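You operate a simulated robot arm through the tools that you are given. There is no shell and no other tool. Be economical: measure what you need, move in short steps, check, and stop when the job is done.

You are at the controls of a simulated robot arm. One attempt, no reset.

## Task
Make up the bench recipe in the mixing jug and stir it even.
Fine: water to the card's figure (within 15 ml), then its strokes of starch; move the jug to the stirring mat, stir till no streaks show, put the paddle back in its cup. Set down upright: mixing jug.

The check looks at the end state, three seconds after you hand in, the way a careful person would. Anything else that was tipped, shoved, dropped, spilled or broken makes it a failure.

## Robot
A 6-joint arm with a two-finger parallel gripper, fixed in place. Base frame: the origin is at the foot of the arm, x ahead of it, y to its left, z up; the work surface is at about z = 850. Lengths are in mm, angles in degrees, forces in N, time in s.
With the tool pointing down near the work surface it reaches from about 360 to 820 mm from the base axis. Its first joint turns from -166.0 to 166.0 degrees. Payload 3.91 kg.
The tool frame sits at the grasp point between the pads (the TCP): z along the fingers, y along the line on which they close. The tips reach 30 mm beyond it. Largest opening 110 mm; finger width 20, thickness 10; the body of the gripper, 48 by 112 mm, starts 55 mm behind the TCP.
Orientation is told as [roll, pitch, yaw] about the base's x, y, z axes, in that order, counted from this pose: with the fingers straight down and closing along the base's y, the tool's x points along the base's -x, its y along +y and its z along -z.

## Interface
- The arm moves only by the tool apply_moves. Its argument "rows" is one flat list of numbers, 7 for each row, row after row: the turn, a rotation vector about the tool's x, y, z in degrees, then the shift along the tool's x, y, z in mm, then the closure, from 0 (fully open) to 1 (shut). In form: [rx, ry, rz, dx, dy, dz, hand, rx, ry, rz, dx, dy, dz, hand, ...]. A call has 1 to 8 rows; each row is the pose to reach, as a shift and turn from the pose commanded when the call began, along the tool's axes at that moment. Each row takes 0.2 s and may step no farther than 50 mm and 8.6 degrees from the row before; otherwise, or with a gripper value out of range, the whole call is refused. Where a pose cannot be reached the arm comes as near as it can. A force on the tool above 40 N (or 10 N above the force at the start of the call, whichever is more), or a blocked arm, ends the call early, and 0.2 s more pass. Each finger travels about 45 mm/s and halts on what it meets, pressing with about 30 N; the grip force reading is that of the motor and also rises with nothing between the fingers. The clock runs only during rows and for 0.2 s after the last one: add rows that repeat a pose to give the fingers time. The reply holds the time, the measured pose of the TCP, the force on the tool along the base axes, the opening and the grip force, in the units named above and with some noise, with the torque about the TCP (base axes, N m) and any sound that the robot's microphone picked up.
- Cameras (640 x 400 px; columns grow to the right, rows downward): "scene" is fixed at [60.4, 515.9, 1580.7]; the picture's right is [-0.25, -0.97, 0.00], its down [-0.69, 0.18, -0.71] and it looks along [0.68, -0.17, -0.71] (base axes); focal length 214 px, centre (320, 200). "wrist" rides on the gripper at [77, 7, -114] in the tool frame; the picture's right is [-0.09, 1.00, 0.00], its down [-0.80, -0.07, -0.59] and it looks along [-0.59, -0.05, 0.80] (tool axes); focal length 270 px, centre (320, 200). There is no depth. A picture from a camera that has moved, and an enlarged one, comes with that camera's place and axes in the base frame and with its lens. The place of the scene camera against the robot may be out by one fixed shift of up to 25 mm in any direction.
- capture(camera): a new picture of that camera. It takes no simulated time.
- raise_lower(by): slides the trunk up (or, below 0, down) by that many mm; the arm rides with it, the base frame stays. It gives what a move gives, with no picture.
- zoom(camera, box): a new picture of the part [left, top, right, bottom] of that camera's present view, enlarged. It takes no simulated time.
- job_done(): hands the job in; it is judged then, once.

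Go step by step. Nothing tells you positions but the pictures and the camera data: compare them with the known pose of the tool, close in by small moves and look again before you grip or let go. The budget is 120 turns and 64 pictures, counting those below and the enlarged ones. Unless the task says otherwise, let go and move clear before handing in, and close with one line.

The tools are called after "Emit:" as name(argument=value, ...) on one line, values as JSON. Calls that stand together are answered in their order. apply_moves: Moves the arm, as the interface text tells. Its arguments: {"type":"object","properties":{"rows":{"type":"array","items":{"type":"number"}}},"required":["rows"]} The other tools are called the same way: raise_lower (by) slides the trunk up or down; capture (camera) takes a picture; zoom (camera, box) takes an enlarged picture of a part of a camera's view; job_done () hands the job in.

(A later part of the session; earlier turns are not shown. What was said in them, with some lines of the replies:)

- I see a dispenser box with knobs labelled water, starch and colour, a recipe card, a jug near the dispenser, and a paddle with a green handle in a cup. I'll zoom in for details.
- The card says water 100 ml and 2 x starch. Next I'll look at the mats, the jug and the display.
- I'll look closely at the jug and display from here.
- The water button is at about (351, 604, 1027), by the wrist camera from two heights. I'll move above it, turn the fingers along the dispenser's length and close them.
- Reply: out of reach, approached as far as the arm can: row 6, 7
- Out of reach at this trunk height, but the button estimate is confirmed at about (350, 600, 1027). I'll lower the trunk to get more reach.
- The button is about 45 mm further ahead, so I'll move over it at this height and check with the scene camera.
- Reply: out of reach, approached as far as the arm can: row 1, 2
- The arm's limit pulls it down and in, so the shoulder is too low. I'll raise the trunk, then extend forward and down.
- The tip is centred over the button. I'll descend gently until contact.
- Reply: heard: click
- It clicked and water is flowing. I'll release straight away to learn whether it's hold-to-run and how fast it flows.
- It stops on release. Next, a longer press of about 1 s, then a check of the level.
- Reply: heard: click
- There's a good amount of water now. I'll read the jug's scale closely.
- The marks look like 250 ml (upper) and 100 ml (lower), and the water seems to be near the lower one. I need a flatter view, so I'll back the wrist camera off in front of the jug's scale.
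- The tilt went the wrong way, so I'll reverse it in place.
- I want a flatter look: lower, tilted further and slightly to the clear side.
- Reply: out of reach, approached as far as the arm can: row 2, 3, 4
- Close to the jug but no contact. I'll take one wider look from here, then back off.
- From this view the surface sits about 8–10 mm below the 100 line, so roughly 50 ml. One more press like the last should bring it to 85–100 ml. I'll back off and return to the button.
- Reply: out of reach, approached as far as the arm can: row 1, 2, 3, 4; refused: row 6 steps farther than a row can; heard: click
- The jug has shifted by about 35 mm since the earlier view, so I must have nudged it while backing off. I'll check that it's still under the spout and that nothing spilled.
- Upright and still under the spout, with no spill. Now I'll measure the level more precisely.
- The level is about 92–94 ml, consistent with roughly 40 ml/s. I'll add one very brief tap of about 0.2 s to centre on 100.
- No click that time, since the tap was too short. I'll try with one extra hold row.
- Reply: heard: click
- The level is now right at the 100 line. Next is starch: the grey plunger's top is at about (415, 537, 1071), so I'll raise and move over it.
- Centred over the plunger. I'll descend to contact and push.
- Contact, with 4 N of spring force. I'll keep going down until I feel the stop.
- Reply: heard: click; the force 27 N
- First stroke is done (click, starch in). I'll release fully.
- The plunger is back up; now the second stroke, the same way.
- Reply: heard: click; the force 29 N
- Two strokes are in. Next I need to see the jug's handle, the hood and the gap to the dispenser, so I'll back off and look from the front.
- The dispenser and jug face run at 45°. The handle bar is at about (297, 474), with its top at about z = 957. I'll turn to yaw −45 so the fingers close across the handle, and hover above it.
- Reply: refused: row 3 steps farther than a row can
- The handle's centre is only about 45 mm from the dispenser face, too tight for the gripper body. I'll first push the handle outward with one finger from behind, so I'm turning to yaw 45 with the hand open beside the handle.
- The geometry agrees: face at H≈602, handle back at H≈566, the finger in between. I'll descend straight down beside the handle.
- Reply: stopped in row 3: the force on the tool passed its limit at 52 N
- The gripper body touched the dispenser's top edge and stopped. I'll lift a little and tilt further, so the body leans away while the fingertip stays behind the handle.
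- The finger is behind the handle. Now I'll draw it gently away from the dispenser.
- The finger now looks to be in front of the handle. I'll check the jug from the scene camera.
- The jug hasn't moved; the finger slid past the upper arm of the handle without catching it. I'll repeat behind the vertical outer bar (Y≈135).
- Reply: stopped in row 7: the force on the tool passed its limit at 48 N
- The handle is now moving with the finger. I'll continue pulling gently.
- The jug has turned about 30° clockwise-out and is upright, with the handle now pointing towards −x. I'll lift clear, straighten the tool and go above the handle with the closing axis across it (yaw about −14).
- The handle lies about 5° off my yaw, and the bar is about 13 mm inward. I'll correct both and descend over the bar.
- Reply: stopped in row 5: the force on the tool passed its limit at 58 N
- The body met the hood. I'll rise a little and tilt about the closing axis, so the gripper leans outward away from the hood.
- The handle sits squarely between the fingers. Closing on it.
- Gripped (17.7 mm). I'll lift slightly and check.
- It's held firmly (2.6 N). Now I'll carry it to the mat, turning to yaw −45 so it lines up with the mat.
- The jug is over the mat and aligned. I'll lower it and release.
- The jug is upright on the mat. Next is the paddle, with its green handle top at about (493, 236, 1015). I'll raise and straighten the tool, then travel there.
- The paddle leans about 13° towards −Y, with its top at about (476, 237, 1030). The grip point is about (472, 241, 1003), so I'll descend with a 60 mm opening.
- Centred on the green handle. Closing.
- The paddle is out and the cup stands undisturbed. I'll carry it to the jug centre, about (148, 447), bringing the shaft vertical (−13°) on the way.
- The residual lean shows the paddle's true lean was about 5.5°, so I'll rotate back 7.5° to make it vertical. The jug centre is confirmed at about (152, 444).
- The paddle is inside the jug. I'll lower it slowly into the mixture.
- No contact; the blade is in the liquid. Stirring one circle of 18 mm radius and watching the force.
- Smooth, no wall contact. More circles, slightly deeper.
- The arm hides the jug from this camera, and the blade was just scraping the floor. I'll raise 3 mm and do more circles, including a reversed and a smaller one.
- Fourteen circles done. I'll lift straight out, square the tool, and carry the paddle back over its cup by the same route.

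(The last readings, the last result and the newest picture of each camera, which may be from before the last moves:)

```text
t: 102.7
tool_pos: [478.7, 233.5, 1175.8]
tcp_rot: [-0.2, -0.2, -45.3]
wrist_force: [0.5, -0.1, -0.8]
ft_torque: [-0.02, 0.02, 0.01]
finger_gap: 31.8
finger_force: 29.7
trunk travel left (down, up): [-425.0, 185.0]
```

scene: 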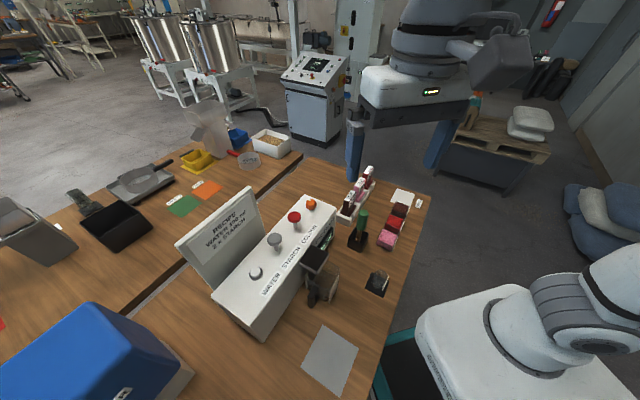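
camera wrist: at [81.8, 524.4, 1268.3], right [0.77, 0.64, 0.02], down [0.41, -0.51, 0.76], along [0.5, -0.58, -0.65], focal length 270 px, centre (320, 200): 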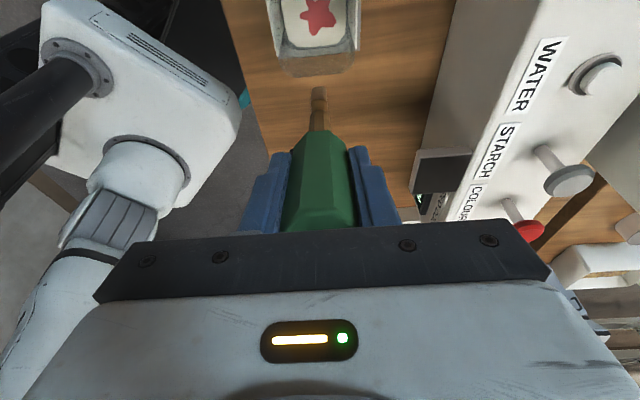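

I'm above the cup at the pick-up position. Lowering along the same path, watching the force.

Emit:
apply_moves(rows=[0, 0, 0, 0.3, 1.7, 30, 1, 0, 0, 0, 0.3, 1.7, 60, 1, 0, 0, 0, 0.3, 1.7, 90, 1, 0, 0, 0, 0.3, 1.7, 120, 1, 0, 0, 0, 3, 1.7, 135, 1, 0, 0, 0, 6, 1.7, 148, 1, 0, 0, 0, 8.5, 1.7, 160, 1, 0, 0, 0, 10.3, 1.7, 168, 1])

Emit:
apply_moves(rows=[0, 0, 0, 0, 0, 0, 1])

```text
t: 104.5
tool_pos: [472.7, 242.5, 1008.5]
tcp_rot: [-0.1, -0.1, -45.2]
wrist_force: [-0.3, -0.3, -0.9]
ft_torque: [-0.02, 0.0, -0.02]
finger_gap: 31.7
finger_force: 29.7
trunk travel left (down, up): [-425.0, 185.0]
```

```text
t: 104.9
tool_pos: [472.9, 242.4, 1008.2]
tcp_rot: [0.0, -0.2, -45.1]
wrist_force: [-0.2, -0.9, -0.4]
ft_torque: [0.0, 0.0, 0.0]
finger_gap: 31.7
finger_force: 30.3
trunk travel left (down, up): [-425.0, 185.0]
```

Emit:
apply_moves(rows=[0, 0, 0, 0.2, 0, 2, 1, 0, 0, 0, 0.3, 0, 4, 1, 0, 0, 0, 0.3, 0, 4, 1])

Emit:
apply_moves(rows=[0, 0, 0, 0, 0, 0, 0.65, 0, 0, 0, 0, 0, 0, 0.6, 0, 0, 0, 0, 0, 0, 0.5, 0, 0, 0, 0, 0, 0, 0.45, 0, 0, 0, 0, 0, 0, 0.45])

Emit:
apply_moves(rows=[0, 0, 0, 0, 0, -20, 0.45, 0, 0, 0, 0, 0, -45, 0.45, 0, 0, 0, 0, 0, -80, 0.45, 0, 0, 0, 0, 0, -125, 0.45, 0, 0, 0, 0, 0, -170, 0.45])

```text
t: 105.7
tool_pos: [473.0, 242.6, 1003.0]
tcp_rot: [-0.1, -0.1, -45.2]
wrist_force: [-0.2, 0.3, -0.3]
ft_torque: [0.01, 0.02, 0.0]
finger_gap: 31.4
finger_force: 30.1
trunk travel left (down, up): [-425.0, 185.0]
```

```text
t: 106.9
tool_pos: [473.8, 242.1, 1004.9]
tcp_rot: [0.0, 0.0, -45.2]
wrist_force: [-0.1, -0.5, 0.2]
ft_torque: [0.0, 0.02, 0.01]
finger_gap: 60.7
finger_force: 0.0
trunk travel left (down, up): [-425.0, 185.0]
```

```text
t: 108.1
tool_pos: [473.1, 243.3, 1175.9]
tcp_rot: [-0.2, -0.1, -45.1]
wrist_force: [-1.2, 0.7, 0.3]
ft_torque: [-0.03, 0.0, -0.01]
finger_gap: 60.4
finger_force: 0.0
trunk travel left (down, up): [-425.0, 185.0]
```

The paddle is released and the arm lifted clear. Using the last picture to check the jug and cup together.

Emit:
zoom(camera="scene", box=[285, 180, 415, 385])

```text
1.95 times, centred on (350, 282) of scene
camera zoom: at [60.4, 515.9, 1580.7], right [-0.25, -0.97, 0.0], down [-0.69, 0.18, -0.71], along [0.68, -0.17, -0.71], focal length 418 px, centre (262, 39)
```

zoom: 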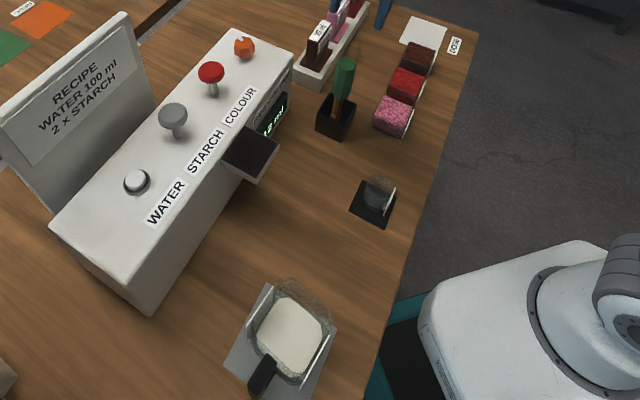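

The mix is an even cream with no streaks, the jug stands upright on the mat, the paddle is back in its cup, and nothing else looks disturbed. Handing in.

Emit:
job_done()

```text
The job is handed in.
```

I made up the recipe and handed it in: about 100 ml of water by eye against the jug's 100 ml line, two strokes of starch, stirred until no streaks showed. The jug is upright on the stirring mat and the paddle is back in its cup. I took the unlabelled grey mat to be the stirring mat. The gripper bumped the dispenser and hood while I was freeing the jug's handle; the last picture shows nothing else moved or spilled.
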